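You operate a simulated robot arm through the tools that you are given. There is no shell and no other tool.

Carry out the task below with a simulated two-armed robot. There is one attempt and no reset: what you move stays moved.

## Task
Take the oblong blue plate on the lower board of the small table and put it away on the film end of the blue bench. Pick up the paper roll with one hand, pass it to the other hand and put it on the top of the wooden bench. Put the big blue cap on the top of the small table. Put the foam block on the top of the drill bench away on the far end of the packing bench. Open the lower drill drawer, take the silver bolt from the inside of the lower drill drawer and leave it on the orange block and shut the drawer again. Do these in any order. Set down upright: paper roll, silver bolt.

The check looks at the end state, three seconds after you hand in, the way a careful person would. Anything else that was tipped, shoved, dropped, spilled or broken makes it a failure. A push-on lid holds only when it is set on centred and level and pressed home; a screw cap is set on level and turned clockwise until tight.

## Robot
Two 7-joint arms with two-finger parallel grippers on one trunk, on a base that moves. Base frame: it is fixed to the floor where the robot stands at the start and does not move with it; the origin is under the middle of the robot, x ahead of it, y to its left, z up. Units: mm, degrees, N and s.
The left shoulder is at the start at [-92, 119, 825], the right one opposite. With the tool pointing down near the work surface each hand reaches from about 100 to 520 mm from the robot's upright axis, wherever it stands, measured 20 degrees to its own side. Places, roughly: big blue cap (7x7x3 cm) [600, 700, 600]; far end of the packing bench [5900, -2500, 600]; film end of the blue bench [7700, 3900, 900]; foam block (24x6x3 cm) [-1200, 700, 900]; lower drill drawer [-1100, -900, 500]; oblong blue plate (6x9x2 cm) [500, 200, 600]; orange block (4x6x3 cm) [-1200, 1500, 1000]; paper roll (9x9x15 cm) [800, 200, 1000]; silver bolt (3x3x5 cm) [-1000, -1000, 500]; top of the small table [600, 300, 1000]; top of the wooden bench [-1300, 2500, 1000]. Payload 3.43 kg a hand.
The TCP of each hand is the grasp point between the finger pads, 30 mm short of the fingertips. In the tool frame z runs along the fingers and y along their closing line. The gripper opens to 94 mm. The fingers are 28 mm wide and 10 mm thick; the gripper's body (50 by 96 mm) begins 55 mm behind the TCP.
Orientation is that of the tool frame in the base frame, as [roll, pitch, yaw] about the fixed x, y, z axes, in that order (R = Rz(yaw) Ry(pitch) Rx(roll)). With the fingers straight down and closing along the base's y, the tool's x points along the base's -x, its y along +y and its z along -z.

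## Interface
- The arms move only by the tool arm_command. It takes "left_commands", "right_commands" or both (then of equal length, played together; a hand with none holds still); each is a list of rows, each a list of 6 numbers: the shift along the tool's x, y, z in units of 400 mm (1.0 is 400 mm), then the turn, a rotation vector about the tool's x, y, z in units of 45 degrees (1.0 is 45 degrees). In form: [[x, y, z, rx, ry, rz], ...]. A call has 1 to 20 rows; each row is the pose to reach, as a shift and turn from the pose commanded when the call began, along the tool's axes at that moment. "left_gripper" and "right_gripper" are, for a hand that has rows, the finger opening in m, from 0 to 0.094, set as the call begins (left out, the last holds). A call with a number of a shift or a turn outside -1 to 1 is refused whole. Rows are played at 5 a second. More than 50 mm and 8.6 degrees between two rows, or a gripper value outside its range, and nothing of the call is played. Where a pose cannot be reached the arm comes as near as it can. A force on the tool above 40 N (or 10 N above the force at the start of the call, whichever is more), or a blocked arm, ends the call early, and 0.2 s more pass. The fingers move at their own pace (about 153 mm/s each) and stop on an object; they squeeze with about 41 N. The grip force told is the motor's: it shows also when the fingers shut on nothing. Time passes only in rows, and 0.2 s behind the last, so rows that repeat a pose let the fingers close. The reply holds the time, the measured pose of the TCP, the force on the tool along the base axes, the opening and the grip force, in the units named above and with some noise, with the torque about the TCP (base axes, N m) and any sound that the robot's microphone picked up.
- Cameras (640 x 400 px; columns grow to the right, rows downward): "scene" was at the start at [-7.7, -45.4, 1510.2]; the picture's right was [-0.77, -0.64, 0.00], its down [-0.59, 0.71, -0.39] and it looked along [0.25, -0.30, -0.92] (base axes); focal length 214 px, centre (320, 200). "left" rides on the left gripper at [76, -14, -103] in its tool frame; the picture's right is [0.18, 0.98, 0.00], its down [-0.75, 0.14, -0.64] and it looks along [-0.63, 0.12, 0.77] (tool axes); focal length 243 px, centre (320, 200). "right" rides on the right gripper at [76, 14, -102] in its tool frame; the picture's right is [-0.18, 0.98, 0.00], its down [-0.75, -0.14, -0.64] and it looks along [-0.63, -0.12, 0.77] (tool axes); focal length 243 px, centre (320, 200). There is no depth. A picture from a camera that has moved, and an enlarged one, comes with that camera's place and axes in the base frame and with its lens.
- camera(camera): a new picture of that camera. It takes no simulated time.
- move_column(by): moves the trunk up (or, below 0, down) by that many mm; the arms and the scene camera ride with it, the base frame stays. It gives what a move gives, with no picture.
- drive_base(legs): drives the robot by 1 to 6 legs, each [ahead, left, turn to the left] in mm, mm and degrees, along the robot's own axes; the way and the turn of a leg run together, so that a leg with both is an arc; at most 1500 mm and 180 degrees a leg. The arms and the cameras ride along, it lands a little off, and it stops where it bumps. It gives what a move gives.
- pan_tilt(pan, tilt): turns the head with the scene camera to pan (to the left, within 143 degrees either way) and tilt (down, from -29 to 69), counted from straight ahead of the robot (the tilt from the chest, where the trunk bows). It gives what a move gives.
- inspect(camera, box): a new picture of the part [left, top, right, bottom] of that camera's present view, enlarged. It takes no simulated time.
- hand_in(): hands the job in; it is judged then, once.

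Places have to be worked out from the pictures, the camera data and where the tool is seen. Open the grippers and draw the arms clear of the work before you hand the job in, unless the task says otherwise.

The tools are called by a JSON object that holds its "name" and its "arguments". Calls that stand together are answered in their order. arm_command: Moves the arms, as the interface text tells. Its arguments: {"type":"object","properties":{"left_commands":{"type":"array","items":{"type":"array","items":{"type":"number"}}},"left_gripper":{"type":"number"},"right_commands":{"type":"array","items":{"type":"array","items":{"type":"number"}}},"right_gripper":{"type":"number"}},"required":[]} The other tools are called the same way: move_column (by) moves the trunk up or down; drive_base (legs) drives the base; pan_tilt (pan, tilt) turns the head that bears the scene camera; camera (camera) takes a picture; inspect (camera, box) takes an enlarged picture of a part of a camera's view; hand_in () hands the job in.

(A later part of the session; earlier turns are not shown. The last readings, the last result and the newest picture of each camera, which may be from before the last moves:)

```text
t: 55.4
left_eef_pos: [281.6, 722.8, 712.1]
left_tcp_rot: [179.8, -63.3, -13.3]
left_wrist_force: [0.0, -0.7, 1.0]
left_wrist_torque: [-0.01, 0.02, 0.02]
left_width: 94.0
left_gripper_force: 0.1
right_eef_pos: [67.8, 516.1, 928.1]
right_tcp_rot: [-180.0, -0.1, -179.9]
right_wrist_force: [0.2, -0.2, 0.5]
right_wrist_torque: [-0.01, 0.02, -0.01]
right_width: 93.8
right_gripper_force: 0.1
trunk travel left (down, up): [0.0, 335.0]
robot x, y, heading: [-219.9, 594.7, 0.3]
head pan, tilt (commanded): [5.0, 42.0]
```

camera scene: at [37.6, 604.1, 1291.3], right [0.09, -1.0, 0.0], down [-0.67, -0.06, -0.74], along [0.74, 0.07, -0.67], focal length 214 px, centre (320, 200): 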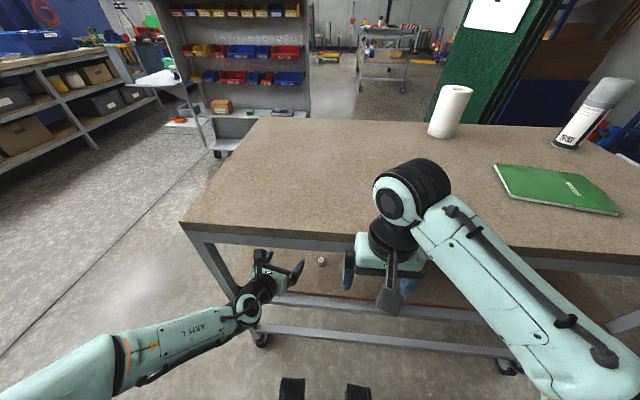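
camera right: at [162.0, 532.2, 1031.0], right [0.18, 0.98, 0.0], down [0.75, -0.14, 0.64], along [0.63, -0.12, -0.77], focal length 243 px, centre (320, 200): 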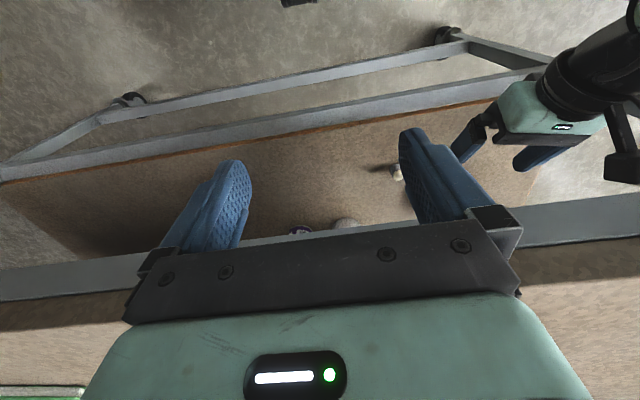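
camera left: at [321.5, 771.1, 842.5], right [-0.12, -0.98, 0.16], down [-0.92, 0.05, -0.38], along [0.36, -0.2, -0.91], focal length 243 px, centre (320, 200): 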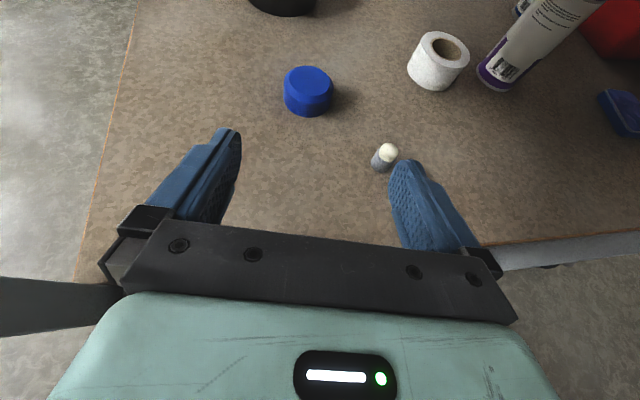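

The baseline is the reached pose, good. Now I lower the hand about 55 mm to pass under the apron.

{"name": "arm_command", "arguments": {"left_commands": [[-0.06, 0, 0.03, 0, 0, 0], [-0.123, 0, 0.062, 0, 0, 0]]}}

{"name": "camera", "arguments": {"camera": "scene"}}

{"name": "camera", "arguments": {"camera": "left"}}

```text
t: 56.0
left_eef_pos: [280.4, 721.6, 655.5]
left_tcp_rot: [179.9, -63.5, -13.5]
left_wrist_force: [-0.4, -0.5, 0.2]
left_wrist_torque: [0.03, 0.03, -0.01]
left_width: 93.9
left_gripper_force: 0.2
right_eef_pos: [66.3, 515.7, 927.5]
right_tcp_rot: [179.9, 0.1, -179.8]
right_wrist_force: [0.4, -0.8, 0.3]
right_wrist_torque: [0.02, -0.01, 0.03]
right_width: 93.9
right_gripper_force: 0.0
trunk travel left (down, up): [0.0, 335.0]
robot x, y, heading: [-216.7, 596.3, 0.4]
head pan, tilt (commanded): [5.0, 42.0]
```

```text
taken
camera scene: at [-133.4, 600.0, 1291.3], right [0.09, -1.0, 0.0], down [-0.67, -0.06, -0.74], along [0.74, 0.07, -0.67], focal length 214 px, centre (320, 200)
```

scene: 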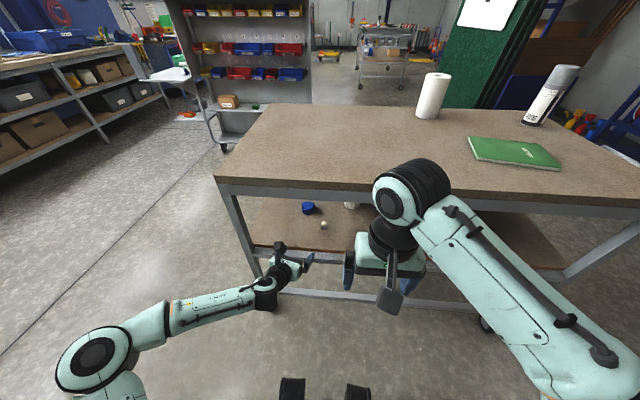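

```text
taken
camera left: at [228.7, 749.9, 770.3], right [-0.15, -0.97, 0.16], down [-0.92, 0.08, -0.39], along [0.36, -0.21, -0.91], focal length 243 px, centre (320, 200)
```

left: 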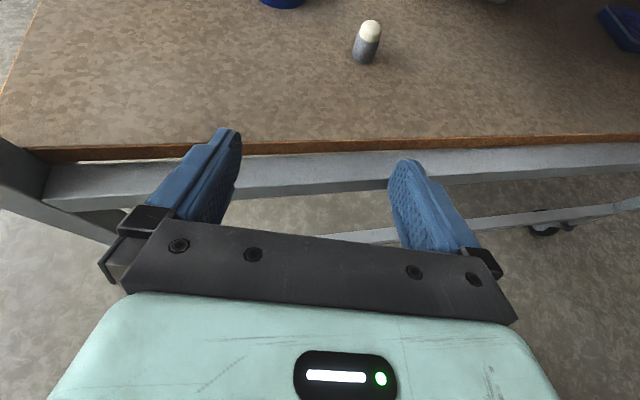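

Board height comes out at about 610; the fingertips are ~18 mm above it. I shift the hand 22 mm left, then drive forward 170 mm to bring it under the table.

{"name": "arm_command", "arguments": {"left_commands": [[-0.005, -0.053, -0.011, 0, 0, 0]]}}

{"name": "drive_base", "arguments": {"legs": [[165, 0, 0]]}}

{"name": "camera", "arguments": {"camera": "left"}}

{"name": "camera", "arguments": {"camera": "scene"}}

```text
t: 56.4
left_eef_pos: [280.0, 742.3, 657.6]
left_tcp_rot: [-179.9, -63.4, -13.5]
left_wrist_force: [-0.3, 0.0, 0.0]
left_wrist_torque: [-0.01, 0.04, 0.01]
left_width: 93.8
left_gripper_force: 0.1
right_eef_pos: [66.9, 516.3, 927.5]
right_tcp_rot: [180.0, 0.0, -179.8]
right_wrist_force: [-0.2, -0.3, 0.4]
right_wrist_torque: [0.02, -0.01, 0.0]
right_width: 93.9
right_gripper_force: 0.0
trunk travel left (down, up): [0.0, 335.0]
robot x, y, heading: [-224.0, 595.4, 0.1]
head pan, tilt (commanded): [5.0, 42.0]
```

```text
t: 57.8
left_eef_pos: [448.9, 744.1, 656.9]
left_tcp_rot: [179.9, -63.3, -13.6]
left_wrist_force: [0.0, -0.7, -0.3]
left_wrist_torque: [-0.01, -0.01, 0.04]
left_width: 94.0
left_gripper_force: 0.0
right_eef_pos: [231.9, 515.4, 928.4]
right_tcp_rot: [180.0, 0.0, -179.8]
right_wrist_force: [0.7, 0.2, 0.6]
right_wrist_torque: [0.0, 0.02, -0.02]
right_width: 94.0
right_gripper_force: 0.0
trunk travel left (down, up): [0.0, 335.0]
robot x, y, heading: [-56.3, 595.9, 0.2]
head pan, tilt (commanded): [5.0, 42.0]
```

```text
taken
camera left: at [395.1, 771.8, 770.5], right [-0.15, -0.97, 0.16], down [-0.92, 0.08, -0.39], along [0.36, -0.21, -0.91], focal length 243 px, centre (320, 200)
```

left: 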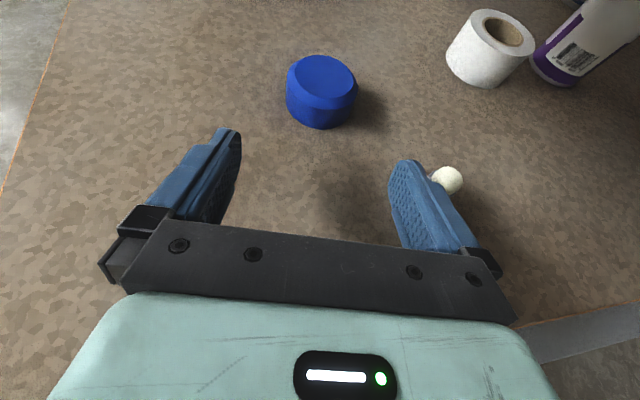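

```text
taken
camera scene: at [32.7, 600.4, 1291.3], right [0.09, -1.0, 0.0], down [-0.67, -0.06, -0.74], along [0.74, 0.07, -0.67], focal length 214 px, centre (320, 200)
```

scene: 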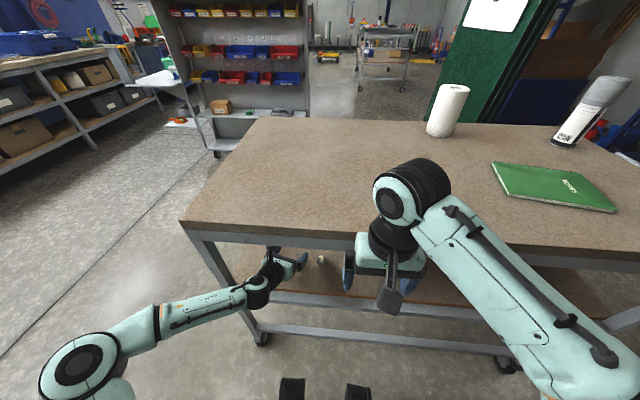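

Cap is centred between the fingers, about [545, 724]; pill clear of the right finger by ~20 mm. I move 86 mm along the tool's heading, staying ~7 mm lower.

{"name": "arm_command", "arguments": {"left_commands": [[0.027, -0.003, 0.067, 0, 0, 0], [0.054, -0.006, 0.133, 0, 0, 0], [0.081, -0.009, 0.2, 0, 0, 0]]}}

{"name": "camera", "arguments": {"camera": "left"}}

```text
t: 58.6
left_eef_pos: [483.5, 741.1, 652.3]
left_tcp_rot: [-180.0, -63.3, -13.6]
left_wrist_force: [-0.9, -0.3, 0.7]
left_wrist_torque: [0.0, -0.02, -0.02]
left_width: 94.0
left_gripper_force: 0.0
left hand out of reach, approached as far as the arm can: row 2, 3
right_eef_pos: [231.9, 516.1, 928.4]
right_tcp_rot: [-180.0, 0.0, -179.8]
right_wrist_force: [0.9, 0.0, 0.0]
right_wrist_torque: [0.01, 0.04, -0.02]
right_width: 94.2
right_gripper_force: 0.1
trunk travel left (down, up): [0.0, 335.0]
robot x, y, heading: [-51.7, 595.6, 0.4]
head pan, tilt (commanded): [5.0, 42.0]
```

```text
taken
camera left: at [431.7, 770.2, 766.4], right [-0.15, -0.97, 0.16], down [-0.92, 0.08, -0.39], along [0.36, -0.21, -0.91], focal length 243 px, centre (320, 200)
```

left: 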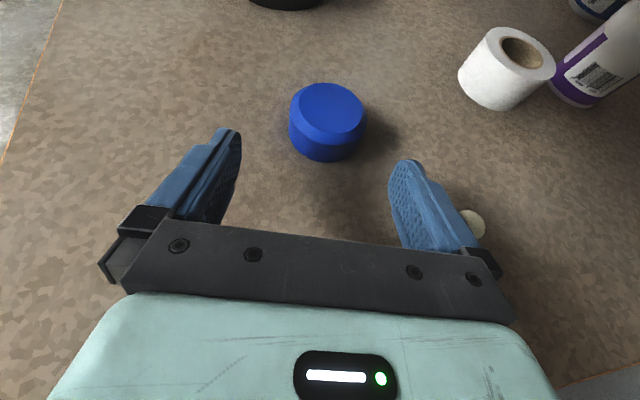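

The forward reach of this arm shape ends there, so I'll drive the last 53 mm diagonally along the tool axis; first I pull the right hand back so it keeps clear of the table edge.

{"name": "arm_command", "arguments": {"right_commands": [[0.06, 0, -0.06, 0, 0, 0], [0.12, 0, -0.12, 0, 0, 0], [0.18, 0, -0.18, 0, 0, 0]]}}

{"name": "drive_base", "arguments": {"legs": [[50, -12, 0]]}}

{"name": "camera", "arguments": {"camera": "left"}}

```text
t: 59.4
left_eef_pos: [483.0, 742.5, 652.5]
left_tcp_rot: [-179.9, -63.2, -13.6]
left_wrist_force: [0.2, 0.1, -0.7]
left_wrist_torque: [-0.02, 0.01, 0.01]
left_width: 93.9
left_gripper_force: 0.1
right_eef_pos: [185.2, 516.2, 973.7]
right_tcp_rot: [-179.8, 0.0, -180.0]
right_wrist_force: [0.5, 0.6, -0.5]
right_wrist_torque: [0.01, 0.0, -0.03]
right_width: 94.1
right_gripper_force: 0.0
right hand out of reach, approached as far as the arm can: row 2, 3
trunk travel left (down, up): [0.0, 335.0]
robot x, y, heading: [-56.4, 593.1, 0.3]
head pan, tilt (commanded): [5.0, 42.0]
```

```text
t: 60.3
left_eef_pos: [532.1, 731.7, 652.4]
left_tcp_rot: [180.0, -63.4, -13.6]
left_wrist_force: [-0.1, -0.1, -0.3]
left_wrist_torque: [0.02, 0.01, 0.01]
left_width: 93.8
left_gripper_force: 0.1
right_eef_pos: [236.4, 504.8, 972.9]
right_tcp_rot: [-179.8, 0.0, -179.8]
right_wrist_force: [-0.3, -1.1, 0.2]
right_wrist_torque: [0.03, 0.03, -0.03]
right_width: 93.9
right_gripper_force: 0.1
trunk travel left (down, up): [0.0, 335.0]
robot x, y, heading: [-4.3, 582.7, 0.4]
head pan, tilt (commanded): [5.0, 42.0]
```

```text
taken
camera left: at [481.2, 758.3, 766.2], right [-0.15, -0.97, 0.16], down [-0.92, 0.08, -0.39], along [0.36, -0.21, -0.91], focal length 243 px, centre (320, 200)
```

left: 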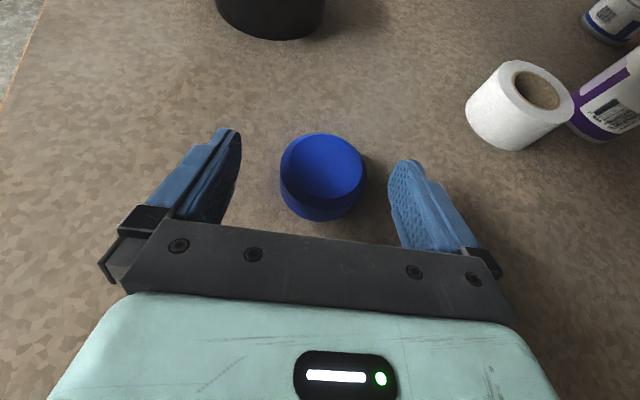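

The cap is now between the fingers, ~20 mm ahead of the TCP. I lower by 12 mm and nudge forward 7 mm, watching the force for board contact.

{"name": "arm_command", "arguments": {"left_commands": [[-0.009, 0.004, 0.016, 0, 0, 0], [-0.018, 0.008, 0.031, 0, 0, 0]]}}

```text
t: 60.9
left_eef_pos: [533.8, 731.1, 653.0]
left_tcp_rot: [-180.0, -63.4, -13.7]
left_wrist_force: [0.2, 0.0, 0.3]
left_wrist_torque: [0.01, 0.01, 0.02]
left_width: 94.0
left_gripper_force: 0.0
left hand out of reach, approached as far as the arm can: row 1, 2
right_eef_pos: [236.1, 504.6, 972.4]
right_tcp_rot: [-180.0, 0.0, -179.7]
right_wrist_force: [-0.3, -0.3, 0.7]
right_wrist_torque: [0.02, -0.02, 0.03]
right_width: 94.0
right_gripper_force: 0.1
trunk travel left (down, up): [0.0, 335.0]
robot x, y, heading: [-2.3, 586.0, 0.2]
head pan, tilt (commanded): [5.0, 42.0]
```

Still at its reach limit, so I retract the arm ~35 mm along its axis and lower it, then will drive the base forward instead.

{"name": "arm_command", "arguments": {"left_commands": [[-0.02, 0, -0.035, 0, 0, 0], [-0.043, 0, -0.075, 0, 0, 0], [-0.066, 0, -0.065, 0, 0, 0]]}}

```text
t: 61.7
left_eef_pos: [497.4, 738.4, 641.1]
left_tcp_rot: [-180.0, -63.4, -13.6]
left_wrist_force: [0.4, -0.7, -0.4]
left_wrist_torque: [0.01, 0.02, -0.05]
left_width: 94.1
left_gripper_force: 0.0
right_eef_pos: [234.6, 505.7, 972.4]
right_tcp_rot: [-179.9, 0.0, -179.8]
right_wrist_force: [-0.6, 0.6, 0.8]
right_wrist_torque: [-0.01, 0.03, 0.0]
right_width: 94.0
right_gripper_force: 0.1
trunk travel left (down, up): [0.0, 335.0]
robot x, y, heading: [-6.6, 578.0, 0.2]
head pan, tilt (commanded): [5.0, 42.0]
```

Height 641 reached without contact. Now drive [41, -11] to slide the fingers around the cap.

{"name": "drive_base", "arguments": {"legs": [[41, -11, 0]]}}

{"name": "camera", "arguments": {"camera": "left"}}

```text
t: 62.6
left_eef_pos: [540.7, 727.9, 640.5]
left_tcp_rot: [-180.0, -63.4, -13.6]
left_wrist_force: [-0.5, -0.6, 0.4]
left_wrist_torque: [0.0, -0.01, -0.02]
left_width: 94.1
left_gripper_force: 0.0
right_eef_pos: [275.5, 493.9, 972.9]
right_tcp_rot: [-179.9, 0.0, -179.8]
right_wrist_force: [0.2, 0.8, -1.1]
right_wrist_torque: [0.0, 0.0, -0.05]
right_width: 93.9
right_gripper_force: 0.1
trunk travel left (down, up): [0.0, 335.0]
robot x, y, heading: [38.7, 570.5, 0.2]
head pan, tilt (commanded): [5.0, 42.0]
```

```text
taken
camera left: at [487.8, 755.7, 754.3], right [-0.15, -0.97, 0.16], down [-0.92, 0.08, -0.39], along [0.36, -0.21, -0.91], focal length 243 px, centre (320, 200)
```

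left: 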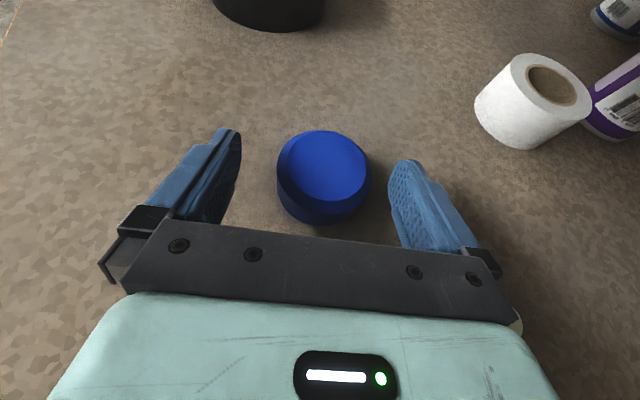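

Cap is centred, 13 mm ahead of the TCP. I close the gripper gently here (finger tips ~4 mm above the board) and hold for a second.

{"name": "arm_command", "arguments": {"left_commands": [[0, 0, 0, 0, 0, 0], [0, 0, 0, 0, 0, 0], [0, 0, 0, 0, 0, 0], [0, 0, 0, 0, 0, 0]], "left_gripper": 0.06}}

{"name": "camera", "arguments": {"camera": "left"}}

```text
t: 63.6
left_eef_pos: [540.3, 727.7, 639.6]
left_tcp_rot: [-179.9, -63.4, -13.7]
left_wrist_force: [-0.1, 0.5, 0.2]
left_wrist_torque: [0.03, 0.01, 0.01]
left_width: 59.9
left_gripper_force: 0.0
right_eef_pos: [275.9, 493.6, 972.8]
right_tcp_rot: [-179.9, 0.0, -179.9]
right_wrist_force: [0.6, 0.1, 0.2]
right_wrist_torque: [0.02, -0.03, 0.03]
right_width: 94.0
right_gripper_force: 0.1
trunk travel left (down, up): [0.0, 335.0]
robot x, y, heading: [35.7, 569.3, 0.1]
head pan, tilt (commanded): [5.0, 42.0]
```

```text
taken
camera left: at [487.6, 755.8, 754.5], right [-0.15, -0.97, 0.16], down [-0.92, 0.08, -0.39], along [0.36, -0.21, -0.91], focal length 243 px, centre (320, 200)
```

left: 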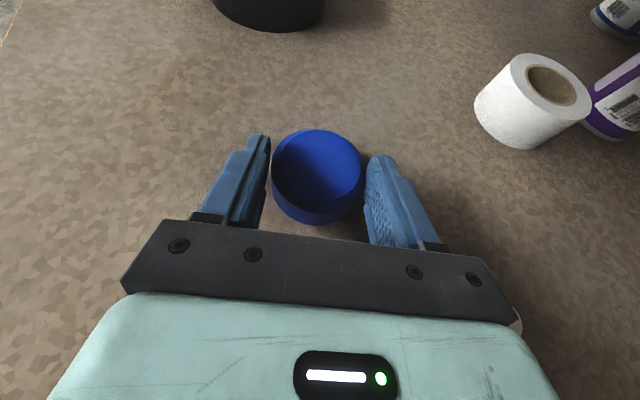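

The fingers stand at 60 mm around the cap with no grip yet (it's a bit smaller than 7 cm at this height). I close further.

{"name": "arm_command", "arguments": {"left_commands": [[0, 0, 0, 0, 0, 0], [0, 0, 0, 0, 0, 0], [0, 0, 0, 0, 0, 0]], "left_gripper": 0.03}}

{"name": "camera", "arguments": {"camera": "left"}}

```text
t: 64.4
left_eef_pos: [539.9, 728.1, 640.4]
left_tcp_rot: [-179.9, -63.4, -13.6]
left_wrist_force: [0.1, 0.6, 0.2]
left_wrist_torque: [0.03, -0.06, 0.01]
left_width: 55.2
left_gripper_force: 41.2
right_eef_pos: [275.7, 494.2, 973.5]
right_tcp_rot: [-179.9, 0.0, -179.8]
right_wrist_force: [0.8, 0.4, -0.2]
right_wrist_torque: [0.0, -0.04, -0.01]
right_width: 94.2
right_gripper_force: 0.1
trunk travel left (down, up): [0.0, 335.0]
robot x, y, heading: [40.6, 571.0, 0.0]
head pan, tilt (commanded): [5.0, 42.0]
```

```text
taken
camera left: at [487.6, 755.8, 754.5], right [-0.15, -0.97, 0.16], down [-0.92, 0.08, -0.39], along [0.36, -0.21, -0.91], focal length 243 px, centre (320, 200)
```

left: 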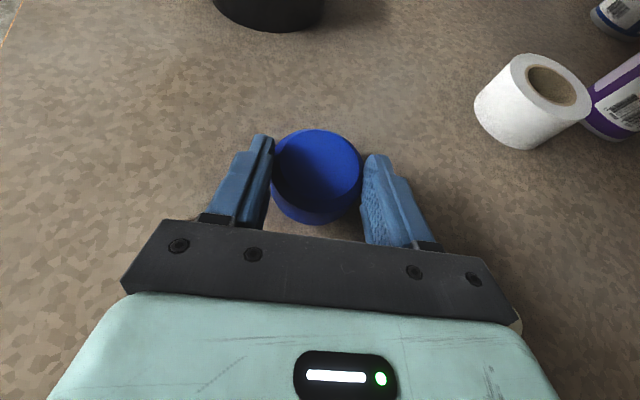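

Gripped at 55 mm with 41 N. I lift ~25 mm and check that the cap comes along.

{"name": "arm_command", "arguments": {"left_commands": [[0.028, 0, -0.014, 0, 0, 0], [0.056, 0, -0.028, 0, 0, 0]]}}

{"name": "camera", "arguments": {"camera": "left"}}

```text
t: 65.0
left_eef_pos: [539.5, 727.8, 665.8]
left_tcp_rot: [180.0, -63.5, -13.5]
left_wrist_force: [-0.6, -0.2, -0.9]
left_wrist_torque: [-0.01, -0.01, -0.01]
left_width: 55.6
left_gripper_force: 41.6
right_eef_pos: [275.7, 494.4, 973.3]
right_tcp_rot: [-179.9, 0.0, -179.7]
right_wrist_force: [-0.9, -0.4, 1.0]
right_wrist_torque: [-0.04, 0.0, 0.0]
right_width: 93.9
right_gripper_force: 0.0
trunk travel left (down, up): [0.0, 335.0]
robot x, y, heading: [36.3, 570.1, 0.4]
head pan, tilt (commanded): [5.0, 42.0]
```

```text
taken
camera left: at [487.6, 756.0, 780.0], right [-0.15, -0.97, 0.16], down [-0.92, 0.08, -0.39], along [0.36, -0.21, -0.91], focal length 243 px, centre (320, 200)
```

left: 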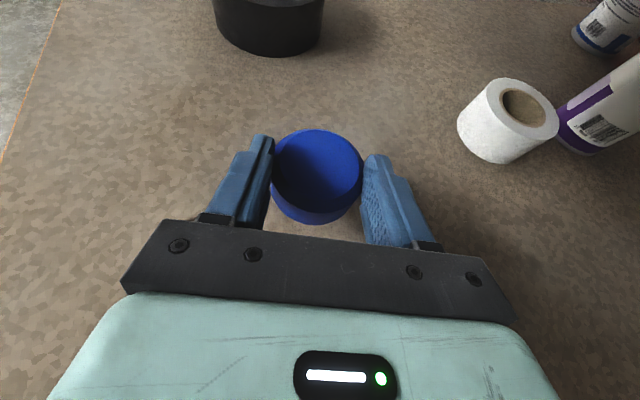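

The cap is held and clear of the board. I back out along the tool axis and then straight back, then raise the trunk.

{"name": "drive_base", "arguments": {"legs": [[-120, 29, 0], [-190, 0, 0]]}}

{"name": "move_column", "arguments": {"by": 335}}

{"name": "camera", "arguments": {"camera": "scene"}}

{"name": "camera", "arguments": {"camera": "left"}}

```text
t: 67.4
left_eef_pos: [229.7, 755.4, 665.9]
left_tcp_rot: [180.0, -63.4, -13.7]
left_wrist_force: [-1.3, 0.2, -0.4]
left_wrist_torque: [0.01, -0.03, 0.0]
left_width: 55.4
left_gripper_force: 41.5
right_eef_pos: [-35.3, 521.7, 973.0]
right_tcp_rot: [-179.9, 0.0, -179.9]
right_wrist_force: [-0.1, -0.9, 0.1]
right_wrist_torque: [-0.02, -0.02, -0.02]
right_width: 94.0
right_gripper_force: 0.0
trunk travel left (down, up): [0.0, 335.0]
robot x, y, heading: [-271.6, 596.9, 0.2]
head pan, tilt (commanded): [5.0, 42.0]
```

```text
t: 70.7
left_eef_pos: [228.6, 754.9, 1001.1]
left_tcp_rot: [180.0, -63.4, -13.7]
left_wrist_force: [0.5, 0.1, -0.2]
left_wrist_torque: [-0.02, -0.04, -0.01]
left_width: 55.1
left_gripper_force: 41.0
right_eef_pos: [-36.0, 521.7, 1308.7]
right_tcp_rot: [-179.9, -0.1, -179.9]
right_wrist_force: [-0.6, 0.0, -0.1]
right_wrist_torque: [-0.01, -0.02, -0.02]
right_width: 93.9
right_gripper_force: 0.1
trunk travel left (down, up): [-335.0, 0.0]
robot x, y, heading: [-274.0, 598.7, 0.1]
head pan, tilt (commanded): [5.0, 42.0]
```

```text
taken
camera scene: at [-238.1, 606.0, 1631.5], right [0.09, -1.0, 0.0], down [-0.67, -0.06, -0.74], along [0.74, 0.07, -0.67], focal length 214 px, centre (320, 200)
```

scene: 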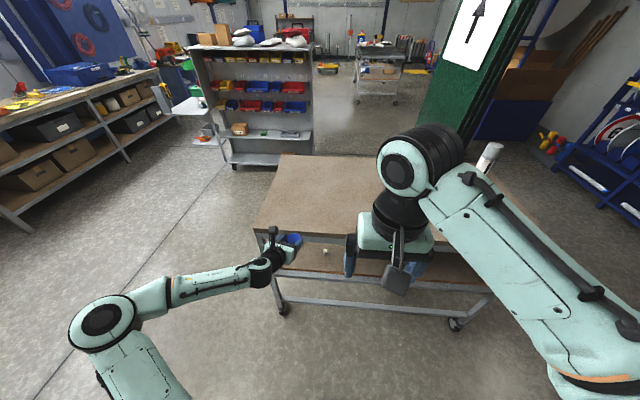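

```text
taken
camera left: at [177.1, 783.4, 1114.5], right [-0.15, -0.97, 0.16], down [-0.92, 0.08, -0.39], along [0.36, -0.21, -0.91], focal length 243 px, centre (320, 200)
```

left: 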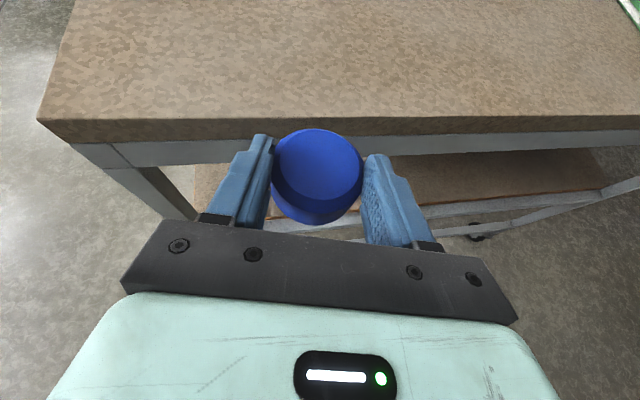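

Table-top front edge fits x≈324 at z≈943. I drive forward 185 mm over the table top, then lower in small steps.

{"name": "drive_base", "arguments": {"legs": [[190, 0, 0]]}}

{"name": "arm_command", "arguments": {"left_commands": [[-0.018, 0, 0.009, 0, 0, 0], [-0.036, 0, 0.018, 0, 0, 0], [-0.045, 0, 0.0225, 0, 0, 0]]}}

{"name": "camera", "arguments": {"camera": "left"}}

```text
t: 72.3
left_eef_pos: [418.5, 755.9, 1000.2]
left_tcp_rot: [-180.0, -63.4, -13.7]
left_wrist_force: [0.0, 1.1, -0.6]
left_wrist_torque: [-0.06, 0.02, -0.01]
left_width: 55.3
left_gripper_force: 41.3
right_eef_pos: [154.9, 523.5, 1308.4]
right_tcp_rot: [-179.9, 0.0, -179.7]
right_wrist_force: [0.6, -0.6, -0.6]
right_wrist_torque: [0.01, -0.02, -0.02]
right_width: 94.1
right_gripper_force: 0.1
trunk travel left (down, up): [-335.0, 0.0]
robot x, y, heading: [-83.6, 600.6, 0.3]
head pan, tilt (commanded): [5.0, 42.0]
```

```text
t: 73.1
left_eef_pos: [419.7, 755.1, 985.8]
left_tcp_rot: [-179.2, -64.2, -14.3]
left_wrist_force: [-0.7, 5.5, 30.0]
left_wrist_torque: [0.0, -0.66, -0.08]
left_width: 55.4
left_gripper_force: 41.0
right_eef_pos: [153.2, 523.5, 1310.0]
right_tcp_rot: [-179.9, 0.1, -179.8]
right_wrist_force: [-0.6, -0.1, 0.2]
right_wrist_torque: [-0.05, 0.01, 0.01]
right_width: 93.9
right_gripper_force: 0.0
trunk travel left (down, up): [-335.0, 0.0]
robot x, y, heading: [-89.4, 600.8, 0.0]
head pan, tilt (commanded): [5.0, 42.0]
```

```text
taken
camera left: at [365.5, 783.8, 1100.3], right [-0.15, -0.97, 0.16], down [-0.91, 0.08, -0.4], along [0.38, -0.21, -0.9], focal length 243 px, centre (320, 200)
```

left: 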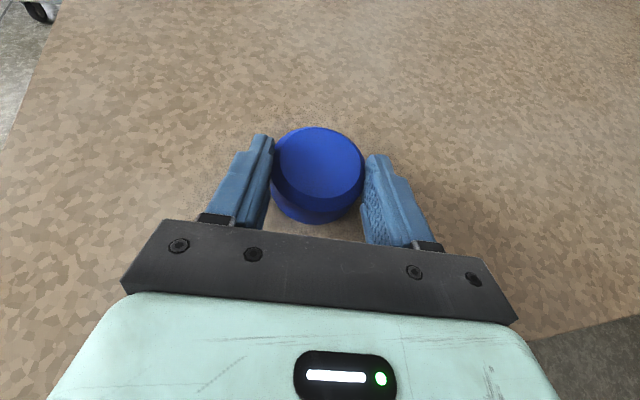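

Contact with the table top: TCP 985.8 with 30 N, so the top is about z=955. I ease up 3 mm and open the fingers.

{"name": "arm_command", "arguments": {"left_commands": [[0.0067, 0, -0.0034, 0, 0, 0], [0.0067, 0, -0.0034, 0, 0, 0]]}}

{"name": "arm_command", "arguments": {"left_commands": [[0, 0, 0, 0, 0, 0], [0, 0, 0, 0, 0, 0], [0, 0, 0, 0, 0, 0]], "left_gripper": 0.085}}

{"name": "camera", "arguments": {"camera": "left"}}

```text
t: 73.7
left_eef_pos: [419.7, 755.0, 986.3]
left_tcp_rot: [-179.8, -63.8, -14.0]
left_wrist_force: [7.0, 4.4, 23.5]
left_wrist_torque: [-0.06, -1.11, 0.17]
left_width: 55.2
left_gripper_force: 40.9
right_eef_pos: [154.5, 522.3, 1308.1]
right_tcp_rot: [-179.9, -0.1, -179.8]
right_wrist_force: [0.1, -0.6, 1.0]
right_wrist_torque: [0.01, 0.01, -0.03]
right_width: 94.1
right_gripper_force: 0.1
trunk travel left (down, up): [-335.0, 0.0]
robot x, y, heading: [-83.1, 594.8, 0.3]
head pan, tilt (commanded): [5.0, 42.0]
```

```text
t: 74.5
left_eef_pos: [419.9, 755.8, 983.9]
left_tcp_rot: [179.9, -63.4, -13.6]
left_wrist_force: [-0.5, 0.7, 0.6]
left_wrist_torque: [-0.01, 0.0, 0.01]
left_width: 84.9
left_gripper_force: 0.1
right_eef_pos: [155.3, 522.4, 1309.5]
right_tcp_rot: [-179.9, -0.1, -179.8]
right_wrist_force: [-0.8, -0.5, -0.4]
right_wrist_torque: [-0.01, -0.02, 0.0]
right_width: 94.0
right_gripper_force: 0.0
trunk travel left (down, up): [-335.0, 0.0]
robot x, y, heading: [-83.1, 598.1, 0.1]
head pan, tilt (commanded): [5.0, 42.0]
```

```text
taken
camera left: at [366.7, 784.0, 1097.5], right [-0.15, -0.97, 0.16], down [-0.92, 0.08, -0.39], along [0.36, -0.21, -0.91], focal length 243 px, centre (320, 200)
```

left: 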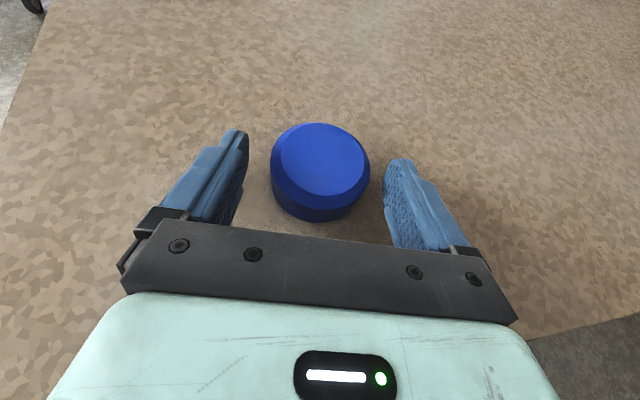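

The cap sits flat on the table top at about [432, 752]. I raise the hand straight up off it, then back away.

{"name": "arm_command", "arguments": {"left_commands": [[0.056, 0, -0.028, 0, 0, 0], [0.112, 0, -0.056, 0, 0, 0], [0.168, 0, -0.084, 0, 0, 0]], "left_gripper": 0.094}}

{"name": "drive_base", "arguments": {"legs": [[-250, 30, 0]]}}

{"name": "camera", "arguments": {"camera": "left"}}

{"name": "camera", "arguments": {"camera": "scene"}}

```text
t: 75.3
left_eef_pos: [420.0, 754.5, 1059.3]
left_tcp_rot: [-180.0, -63.3, -13.6]
left_wrist_force: [-0.1, 0.1, 0.1]
left_wrist_torque: [-0.02, -0.01, 0.01]
left_width: 94.1
left_gripper_force: 0.1
right_eef_pos: [154.6, 522.1, 1309.2]
right_tcp_rot: [-179.9, 0.0, -179.8]
right_wrist_force: [0.5, 0.3, 0.8]
right_wrist_torque: [-0.02, -0.02, -0.01]
right_width: 93.9
right_gripper_force: 0.1
trunk travel left (down, up): [-335.0, 0.0]
robot x, y, heading: [-81.7, 600.9, 0.1]
head pan, tilt (commanded): [5.0, 42.0]
```

```text
t: 77.1
left_eef_pos: [169.2, 783.8, 1059.3]
left_tcp_rot: [-180.0, -63.4, -13.8]
left_wrist_force: [0.8, 0.0, 0.5]
left_wrist_torque: [0.0, -0.03, -0.01]
left_width: 93.7
left_gripper_force: 0.0
right_eef_pos: [-96.9, 550.6, 1308.7]
right_tcp_rot: [-179.9, 0.0, -179.9]
right_wrist_force: [-0.1, 0.2, -0.3]
right_wrist_torque: [-0.02, 0.0, 0.01]
right_width: 93.8
right_gripper_force: 0.1
trunk travel left (down, up): [-335.0, 0.0]
robot x, y, heading: [-335.2, 628.6, 0.3]
head pan, tilt (commanded): [5.0, 42.0]
```

```text
taken
camera left: at [116.5, 813.2, 1173.4], right [-0.15, -0.97, 0.16], down [-0.92, 0.08, -0.39], along [0.36, -0.21, -0.91], focal length 243 px, centre (320, 200)
```

left: 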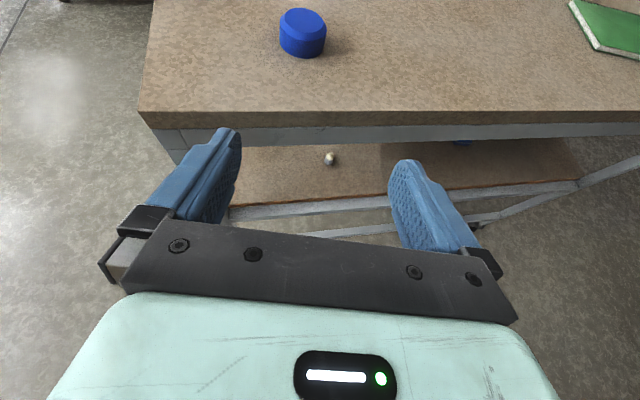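

```text
taken
camera scene: at [-299.2, 635.7, 1631.7], right [0.09, -1.0, 0.0], down [-0.67, -0.06, -0.74], along [0.74, 0.07, -0.67], focal length 214 px, centre (320, 200)
```

scene: 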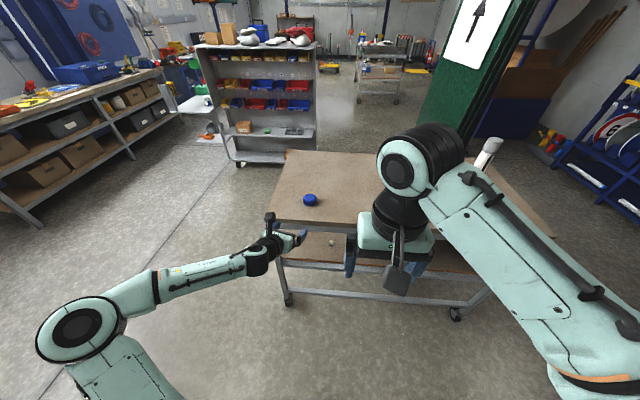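

Cap done. For the roll handover I also want the right hand horizontal, so I do the mirrored wrist flip with the right arm here in free space.

{"name": "arm_command", "arguments": {"right_commands": [[-0.017, -0.033, 0.063, 0.083, 0, -0.144], [-0.033, -0.067, 0.125, 0.167, 0, -0.289], [-0.05, -0.1, 0.188, 0.25, 0, -0.433], [-0.067, -0.133, 0.25, 0.333, 0, -0.577], [-0.083, -0.167, 0.313, 0.417, 0, -0.722], [-0.1, -0.2, 0.375, 0.5, 0, -0.866]]}}

{"name": "arm_command", "arguments": {"right_commands": [[0, 0, 0, 0.083, 0, -0.144], [0, 0, 0, 0.167, 0, -0.289], [0, 0, 0, 0.25, 0, -0.433], [0, 0, 0, 0.333, 0, -0.577], [0, 0, 0, 0.417, 0, -0.722], [0, 0, 0, 0.5, 0, -0.866]]}}

{"name": "arm_command", "arguments": {"right_commands": [[0, 0, 0, 0.083, 0, -0.144], [0, 0, 0, 0.167, 0, -0.289], [0, 0, 0, 0.25, 0, -0.433], [0, 0, 0, 0.333, 0, -0.577], [0, 0, 0, 0.417, 0, -0.722], [0, 0, 0, 0.5, 0, -0.866]]}}

{"name": "arm_command", "arguments": {"right_commands": [[0, 0, 0, 0.083, 0, -0.144], [0, 0, 0, 0.167, 0, -0.289], [0, 0, 0, 0.25, 0, -0.433], [0, 0, 0, 0.333, 0, -0.577], [0, 0, 0, 0.417, 0, -0.722], [0, 0, 0, 0.5, 0, -0.866]]}}

{"name": "camera", "arguments": {"camera": "scene"}}

```text
t: 78.5
left_eef_pos: [168.6, 785.1, 1058.6]
left_tcp_rot: [180.0, -63.5, -13.7]
left_wrist_force: [-0.8, -0.6, 0.2]
left_wrist_torque: [0.04, 0.02, -0.01]
left_width: 93.9
left_gripper_force: 0.1
right_eef_pos: [-57.0, 471.3, 1158.1]
right_tcp_rot: [-159.1, -7.4, -141.6]
right_wrist_force: [1.0, 0.2, 0.3]
right_wrist_torque: [0.01, 0.01, -0.02]
right_width: 93.9
right_gripper_force: 0.0
trunk travel left (down, up): [-335.0, 0.0]
robot x, y, heading: [-336.9, 629.2, 0.1]
head pan, tilt (commanded): [5.0, 42.0]
```

```text
t: 79.9
left_eef_pos: [168.0, 785.5, 1060.6]
left_tcp_rot: [-179.9, -63.4, -13.7]
left_wrist_force: [-0.7, -0.2, 0.2]
left_wrist_torque: [-0.03, 0.03, 0.0]
left_width: 93.9
left_gripper_force: 0.0
right_eef_pos: [-57.0, 471.1, 1158.3]
right_tcp_rot: [-146.3, -25.9, -105.9]
right_wrist_force: [-0.1, 0.0, -0.3]
right_wrist_torque: [0.01, 0.0, -0.01]
right_width: 93.9
right_gripper_force: 0.1
trunk travel left (down, up): [-335.0, 0.0]
robot x, y, heading: [-337.1, 628.6, 0.3]
head pan, tilt (commanded): [5.0, 42.0]
```

```text
t: 81.3
left_eef_pos: [168.1, 784.9, 1058.8]
left_tcp_rot: [-179.9, -63.4, -13.7]
left_wrist_force: [-0.2, -0.1, -0.5]
left_wrist_torque: [0.01, 0.01, 0.02]
left_width: 94.0
left_gripper_force: 0.1
right_eef_pos: [-56.9, 471.7, 1159.0]
right_tcp_rot: [-148.5, -47.8, -65.1]
right_wrist_force: [0.3, 0.6, -0.1]
right_wrist_torque: [-0.02, 0.02, -0.01]
right_width: 94.1
right_gripper_force: 0.1
trunk travel left (down, up): [-335.0, 0.0]
robot x, y, heading: [-336.5, 630.2, 0.3]
head pan, tilt (commanded): [5.0, 42.0]
```

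```text
t: 82.7
left_eef_pos: [167.9, 784.8, 1058.7]
left_tcp_rot: [-179.8, -63.3, -13.7]
left_wrist_force: [0.5, -0.7, -0.3]
left_wrist_torque: [-0.03, -0.01, 0.04]
left_width: 94.2
left_gripper_force: 0.1
right_eef_pos: [-50.1, 472.3, 1169.7]
right_tcp_rot: [179.6, -59.9, 0.5]
right_wrist_force: [0.5, 0.3, 0.8]
right_wrist_torque: [-0.03, 0.0, -0.03]
right_width: 94.3
right_gripper_force: 0.0
right hand out of reach, approached as far as the arm can: row 4, 5, 6
trunk travel left (down, up): [-335.0, 0.0]
robot x, y, heading: [-335.3, 629.5, -0.1]
head pan, tilt (commanded): [5.0, 42.0]
```

```text
taken
camera scene: at [-299.9, 635.3, 1631.5], right [0.09, -1.0, 0.0], down [-0.67, -0.06, -0.74], along [0.74, 0.07, -0.67], focal length 214 px, centre (320, 200)
```

scene: 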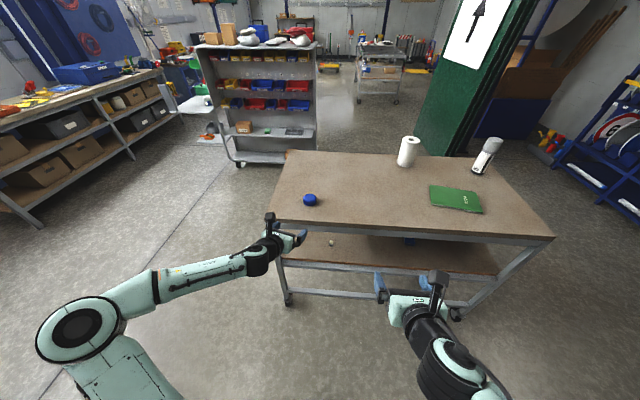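

Both hands are now horizontal. I drive around the left end of the table to its far side, turning 180° to face the roll from behind.

{"name": "drive_base", "arguments": {"legs": [[0, 871, 0], [1500, 0, 0], [335, 0, 0], [0, 0, 180]]}}

{"name": "camera", "arguments": {"camera": "scene"}}

```text
t: 106.9
left_eef_pos: [991.1, 1337.6, 1059.5]
left_tcp_rot: [179.9, -63.3, 166.4]
left_wrist_force: [0.3, -0.7, -0.3]
left_wrist_torque: [0.01, -0.02, 0.0]
left_width: 94.0
left_gripper_force: 0.0
right_eef_pos: [1210.6, 1649.4, 1168.6]
right_tcp_rot: [179.7, -59.9, -179.6]
right_wrist_force: [0.5, 0.5, 0.3]
right_wrist_torque: [0.0, 0.0, 0.02]
right_width: 93.9
right_gripper_force: 0.0
trunk travel left (down, up): [-335.0, 0.0]
robot x, y, heading: [1498.5, 1493.4, -180.1]
head pan, tilt (commanded): [5.0, 42.0]
```

```text
taken
camera scene: at [1457.2, 1484.7, 1631.5], right [-0.09, 1.0, 0.0], down [0.67, 0.06, -0.74], along [-0.74, -0.07, -0.67], focal length 214 px, centre (320, 200)
```

scene: 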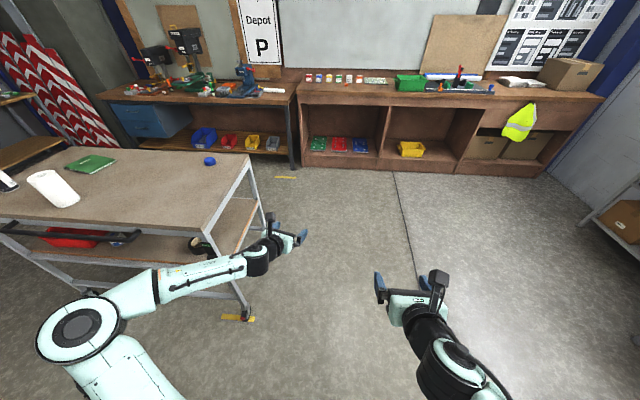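

Good view of both benches. Now I slide sideways (robot left) to line the left hand up with the roll, staying 100 mm clear of the table's far edge.

{"name": "drive_base", "arguments": {"legs": [[0, 1110, 0]]}}

{"name": "camera", "arguments": {"camera": "left"}}

{"name": "camera", "arguments": {"camera": "scene"}}

```text
t: 116.8
left_eef_pos: [1005.8, 229.6, 1059.9]
left_tcp_rot: [180.0, -63.4, 167.3]
left_wrist_force: [-0.5, 0.3, -0.2]
left_wrist_torque: [0.0, 0.0, -0.02]
left_width: 94.1
left_gripper_force: 0.1
right_eef_pos: [1219.0, 545.0, 1168.5]
right_tcp_rot: [179.7, -59.8, -178.7]
right_wrist_force: [-0.8, 0.8, 0.4]
right_wrist_torque: [-0.02, 0.01, 0.0]
right_width: 93.9
right_gripper_force: 0.1
trunk travel left (down, up): [-335.0, 0.0]
robot x, y, heading: [1506.0, 393.2, -179.0]
head pan, tilt (commanded): [5.0, 42.0]
```

```text
taken
camera left: at [1059.5, 203.5, 1173.0], right [0.14, 0.98, 0.16], down [0.92, -0.06, -0.39], along [-0.37, 0.2, -0.91], focal length 243 px, centre (320, 200)
```

left: 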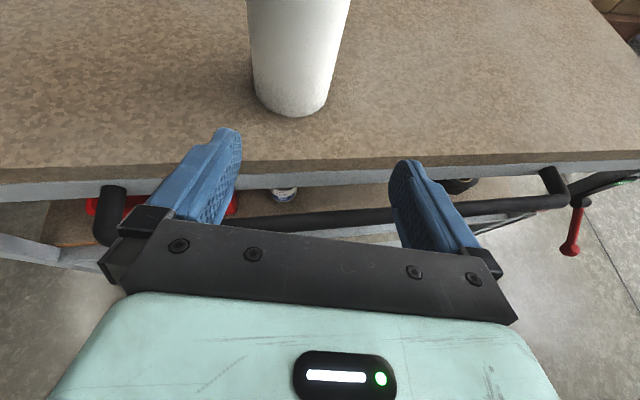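

```text
taken
camera scene: at [1468.4, 384.4, 1631.5], right [-0.1, 0.99, 0.0], down [0.67, 0.07, -0.74], along [-0.74, -0.08, -0.67], focal length 214 px, centre (320, 200)
```

scene: 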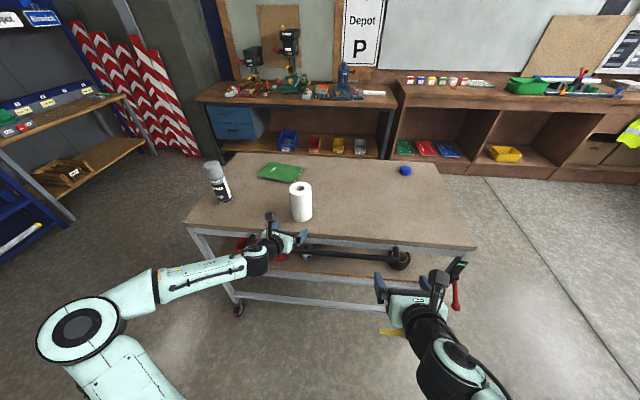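

The roll centre comes out at about [819, 235]; a push-handle sticks out below the edge, which I stay clear of. I level the left hand (27° up) and shift it 35 mm so its axis lines up with the roll.

{"name": "arm_command", "arguments": {"left_commands": [[-0.002, -0.021, -0.004, 0, 0.148, 0], [-0.005, -0.043, -0.009, 0, 0.295, 0], [-0.007, -0.064, -0.013, 0, 0.443, 0], [-0.009, -0.085, -0.017, 0, 0.591, 0]]}}

{"name": "camera", "arguments": {"camera": "left"}}

{"name": "camera", "arguments": {"camera": "scene"}}

```text
t: 117.8
left_eef_pos: [1005.7, 184.8, 1077.7]
left_tcp_rot: [-164.8, -89.5, 151.9]
left_wrist_force: [-0.9, 0.1, -0.1]
left_wrist_torque: [0.02, 0.0, -0.02]
left_width: 93.7
left_gripper_force: 0.1
left hand out of reach, approached as far as the arm can: row 4
right_eef_pos: [1219.4, 545.9, 1168.6]
right_tcp_rot: [179.7, -59.9, -178.7]
right_wrist_force: [0.0, 0.6, 0.8]
right_wrist_torque: [0.03, -0.04, 0.01]
right_width: 93.7
right_gripper_force: 0.1
trunk travel left (down, up): [-335.0, 0.0]
robot x, y, heading: [1510.7, 390.5, -179.0]
head pan, tilt (commanded): [5.0, 42.0]
```

```text
taken
camera left: at [1102.8, 149.3, 1154.8], right [0.22, 0.96, 0.18], down [0.66, -0.01, -0.75], along [-0.72, 0.28, -0.64], focal length 243 px, centre (320, 200)
```

left: 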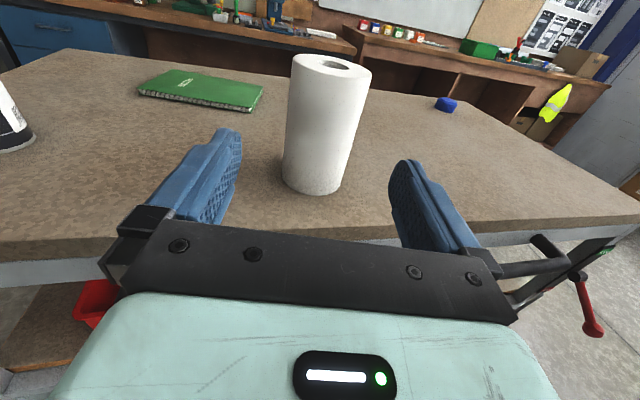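

```text
taken
camera scene: at [1469.0, 384.2, 1631.6], right [-0.11, 0.99, 0.0], down [0.67, 0.07, -0.74], along [-0.74, -0.08, -0.67], focal length 214 px, centre (320, 200)
```

scene: 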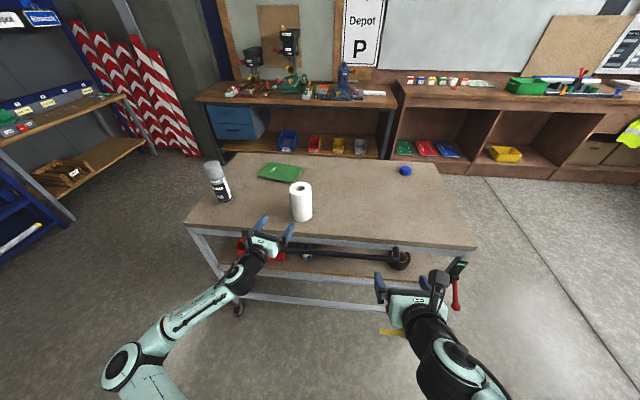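

The left hand is level now, axis pointing at the roll with about 8 mm lateral error. I shift 8 mm, lower the trunk 75 mm (TCP ≈ 1003, 48 above the table) and re-check.

{"name": "arm_command", "arguments": {"left_commands": [[0, 0.02, 0, 0, 0, 0]]}}

{"name": "move_column", "arguments": {"by": -75}}

{"name": "camera", "arguments": {"camera": "left"}}

```text
t: 118.2
left_eef_pos: [1007.3, 190.1, 1082.8]
left_tcp_rot: [-174.1, -89.6, 161.3]
left_wrist_force: [-0.1, 0.4, -0.2]
left_wrist_torque: [-0.01, -0.01, -0.05]
left_width: 93.9
left_gripper_force: 0.1
left hand out of reach, approached as far as the arm can: row 1
right_eef_pos: [1218.9, 546.3, 1167.4]
right_tcp_rot: [179.8, -59.9, -178.7]
right_wrist_force: [-0.7, 0.1, 0.2]
right_wrist_torque: [0.01, 0.01, -0.03]
right_width: 94.3
right_gripper_force: 0.0
trunk travel left (down, up): [-335.0, 0.0]
robot x, y, heading: [1506.2, 394.1, -178.9]
head pan, tilt (commanded): [5.0, 42.0]
```

```text
t: 119.3
left_eef_pos: [1006.4, 192.5, 1007.6]
left_tcp_rot: [-45.4, -89.9, 32.7]
left_wrist_force: [-0.6, 0.6, -0.5]
left_wrist_torque: [-0.03, -0.01, 0.02]
left_width: 94.0
left_gripper_force: 0.2
right_eef_pos: [1216.8, 545.1, 1093.7]
right_tcp_rot: [179.7, -60.0, -178.7]
right_wrist_force: [-0.1, 0.0, -0.2]
right_wrist_torque: [0.03, 0.01, 0.01]
right_width: 93.8
right_gripper_force: 0.0
trunk travel left (down, up): [-260.0, 75.0]
robot x, y, heading: [1509.9, 393.8, -179.3]
head pan, tilt (commanded): [5.0, 42.0]
```

```text
taken
camera left: at [1104.1, 156.0, 1083.3], right [0.22, 0.96, 0.18], down [0.66, 0.0, -0.75], along [-0.72, 0.28, -0.63], focal length 243 px, centre (320, 200)
```

left: 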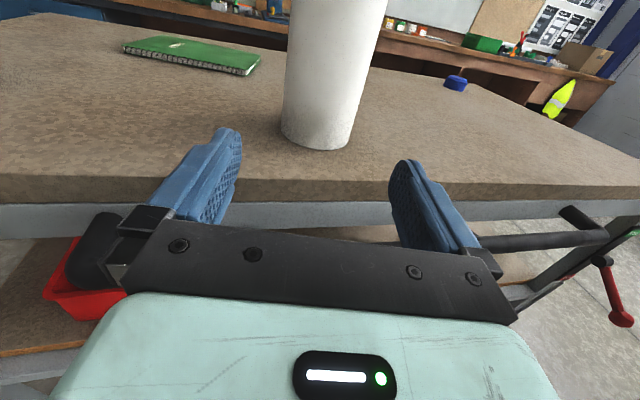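

Roll lies ~4 mm right of the tool axis at about [821, 239.5]. I drive [96, -28] along the tool axis to a pre-grasp just short of the roll.

{"name": "drive_base", "arguments": {"legs": [[96, -27.7, 0]]}}

{"name": "camera", "arguments": {"camera": "left"}}

```text
t: 120.5
left_eef_pos: [909.6, 217.3, 1005.8]
left_tcp_rot: [-153.5, -89.9, 140.7]
left_wrist_force: [-0.6, -0.5, -0.5]
left_wrist_torque: [0.01, 0.0, -0.02]
left_width: 94.1
left_gripper_force: 0.1
right_eef_pos: [1122.4, 572.1, 1094.5]
right_tcp_rot: [179.8, -59.9, -178.7]
right_wrist_force: [-0.6, 1.6, -0.4]
right_wrist_torque: [-0.01, -0.02, 0.01]
right_width: 94.1
right_gripper_force: 0.1
trunk travel left (down, up): [-260.0, 75.0]
robot x, y, heading: [1413.4, 421.1, -178.9]
head pan, tilt (commanded): [5.0, 42.0]
```

```text
taken
camera left: at [1007.7, 181.9, 1082.8], right [0.22, 0.96, 0.18], down [0.66, 0.0, -0.75], along [-0.72, 0.28, -0.63], focal length 243 px, centre (320, 200)
```

left: 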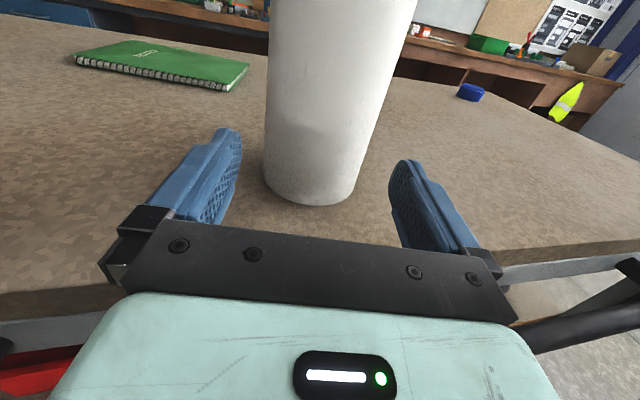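

I zoom in to measure the roll's centring between the fingers.

{"name": "inspect", "arguments": {"camera": "left", "box": [200, 60, 460, 220]}}

```text
2.46 times, centred on (330, 140) of left
camera zoom: at [1007.7, 181.9, 1082.8], right [0.22, 0.96, 0.18], down [0.66, 0.0, -0.75], along [-0.72, 0.28, -0.63], focal length 597 px, centre (295, 348)
```

zoom: 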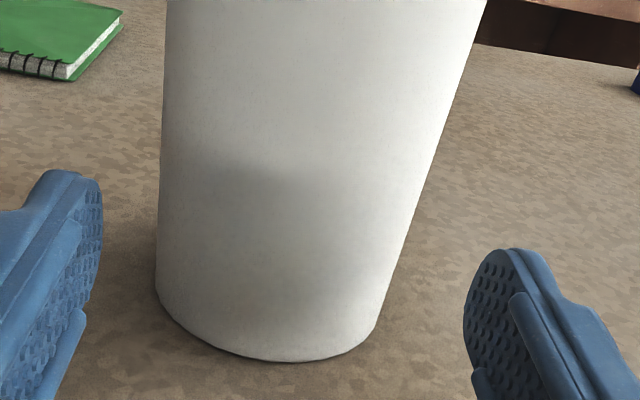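

Centring is within 1 mm. I drive half of the remaining ~86 mm along the tool axis and check again.

{"name": "drive_base", "arguments": {"legs": [[44, -11, 0]]}}

{"name": "inspect", "arguments": {"camera": "left", "box": [200, 60, 460, 220]}}

```text
t: 121.4
left_eef_pos: [865.8, 228.4, 1006.5]
left_tcp_rot: [-156.2, -89.9, 143.6]
left_wrist_force: [0.1, 0.3, -0.7]
left_wrist_torque: [0.02, 0.02, 0.0]
left_width: 93.9
left_gripper_force: 0.2
right_eef_pos: [1078.2, 581.1, 1093.8]
right_tcp_rot: [179.7, -59.8, -178.6]
right_wrist_force: [-0.9, 0.0, -1.0]
right_wrist_torque: [0.03, -0.02, 0.0]
right_width: 94.0
right_gripper_force: 0.0
trunk travel left (down, up): [-260.0, 75.0]
robot x, y, heading: [1368.2, 429.2, -179.0]
head pan, tilt (commanded): [5.0, 42.0]
```

```text
2.46 times, centred on (330, 140) of left
camera zoom: at [963.7, 192.3, 1082.7], right [0.22, 0.96, 0.18], down [0.66, 0.0, -0.75], along [-0.72, 0.28, -0.63], focal length 597 px, centre (295, 348)
```

zoom: 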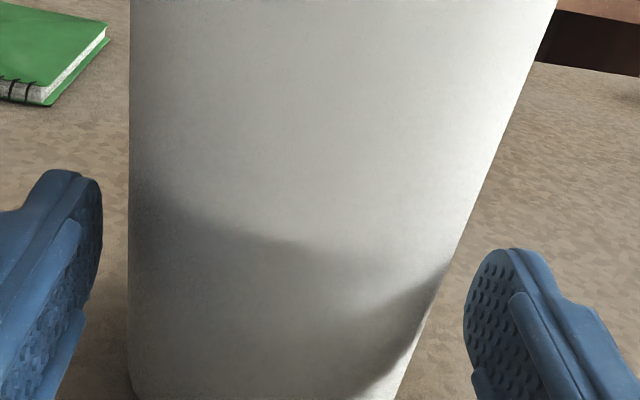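

Perfectly centred. I drive the last 40 mm.

{"name": "drive_base", "arguments": {"legs": [[40, -10, 0]]}}

{"name": "camera", "arguments": {"camera": "left"}}

```text
t: 122.3
left_eef_pos: [826.8, 236.4, 1007.3]
left_tcp_rot: [-143.5, -89.9, 130.9]
left_wrist_force: [-0.8, 1.0, 0.0]
left_wrist_torque: [0.0, 0.03, 0.01]
left_width: 94.0
left_gripper_force: 0.0
right_eef_pos: [1039.6, 591.2, 1092.8]
right_tcp_rot: [179.7, -59.9, -178.7]
right_wrist_force: [-0.9, -1.0, -0.4]
right_wrist_torque: [0.01, -0.03, 0.03]
right_width: 94.2
right_gripper_force: 0.0
trunk travel left (down, up): [-260.0, 75.0]
robot x, y, heading: [1332.7, 435.9, -179.1]
head pan, tilt (commanded): [5.0, 42.0]
```

```text
taken
camera left: at [924.2, 201.5, 1082.7], right [0.22, 0.96, 0.18], down [0.66, 0.0, -0.75], along [-0.72, 0.28, -0.63], focal length 243 px, centre (320, 200)
```

left: 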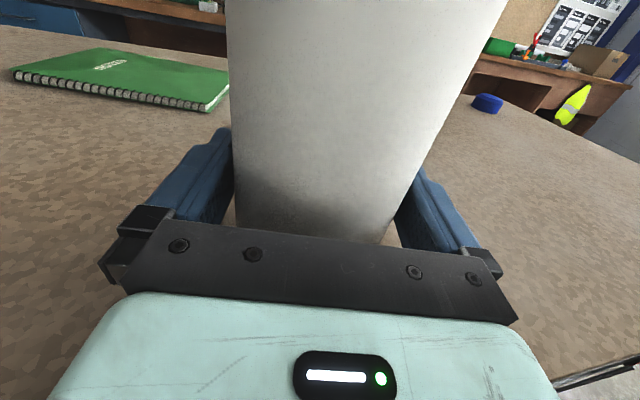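

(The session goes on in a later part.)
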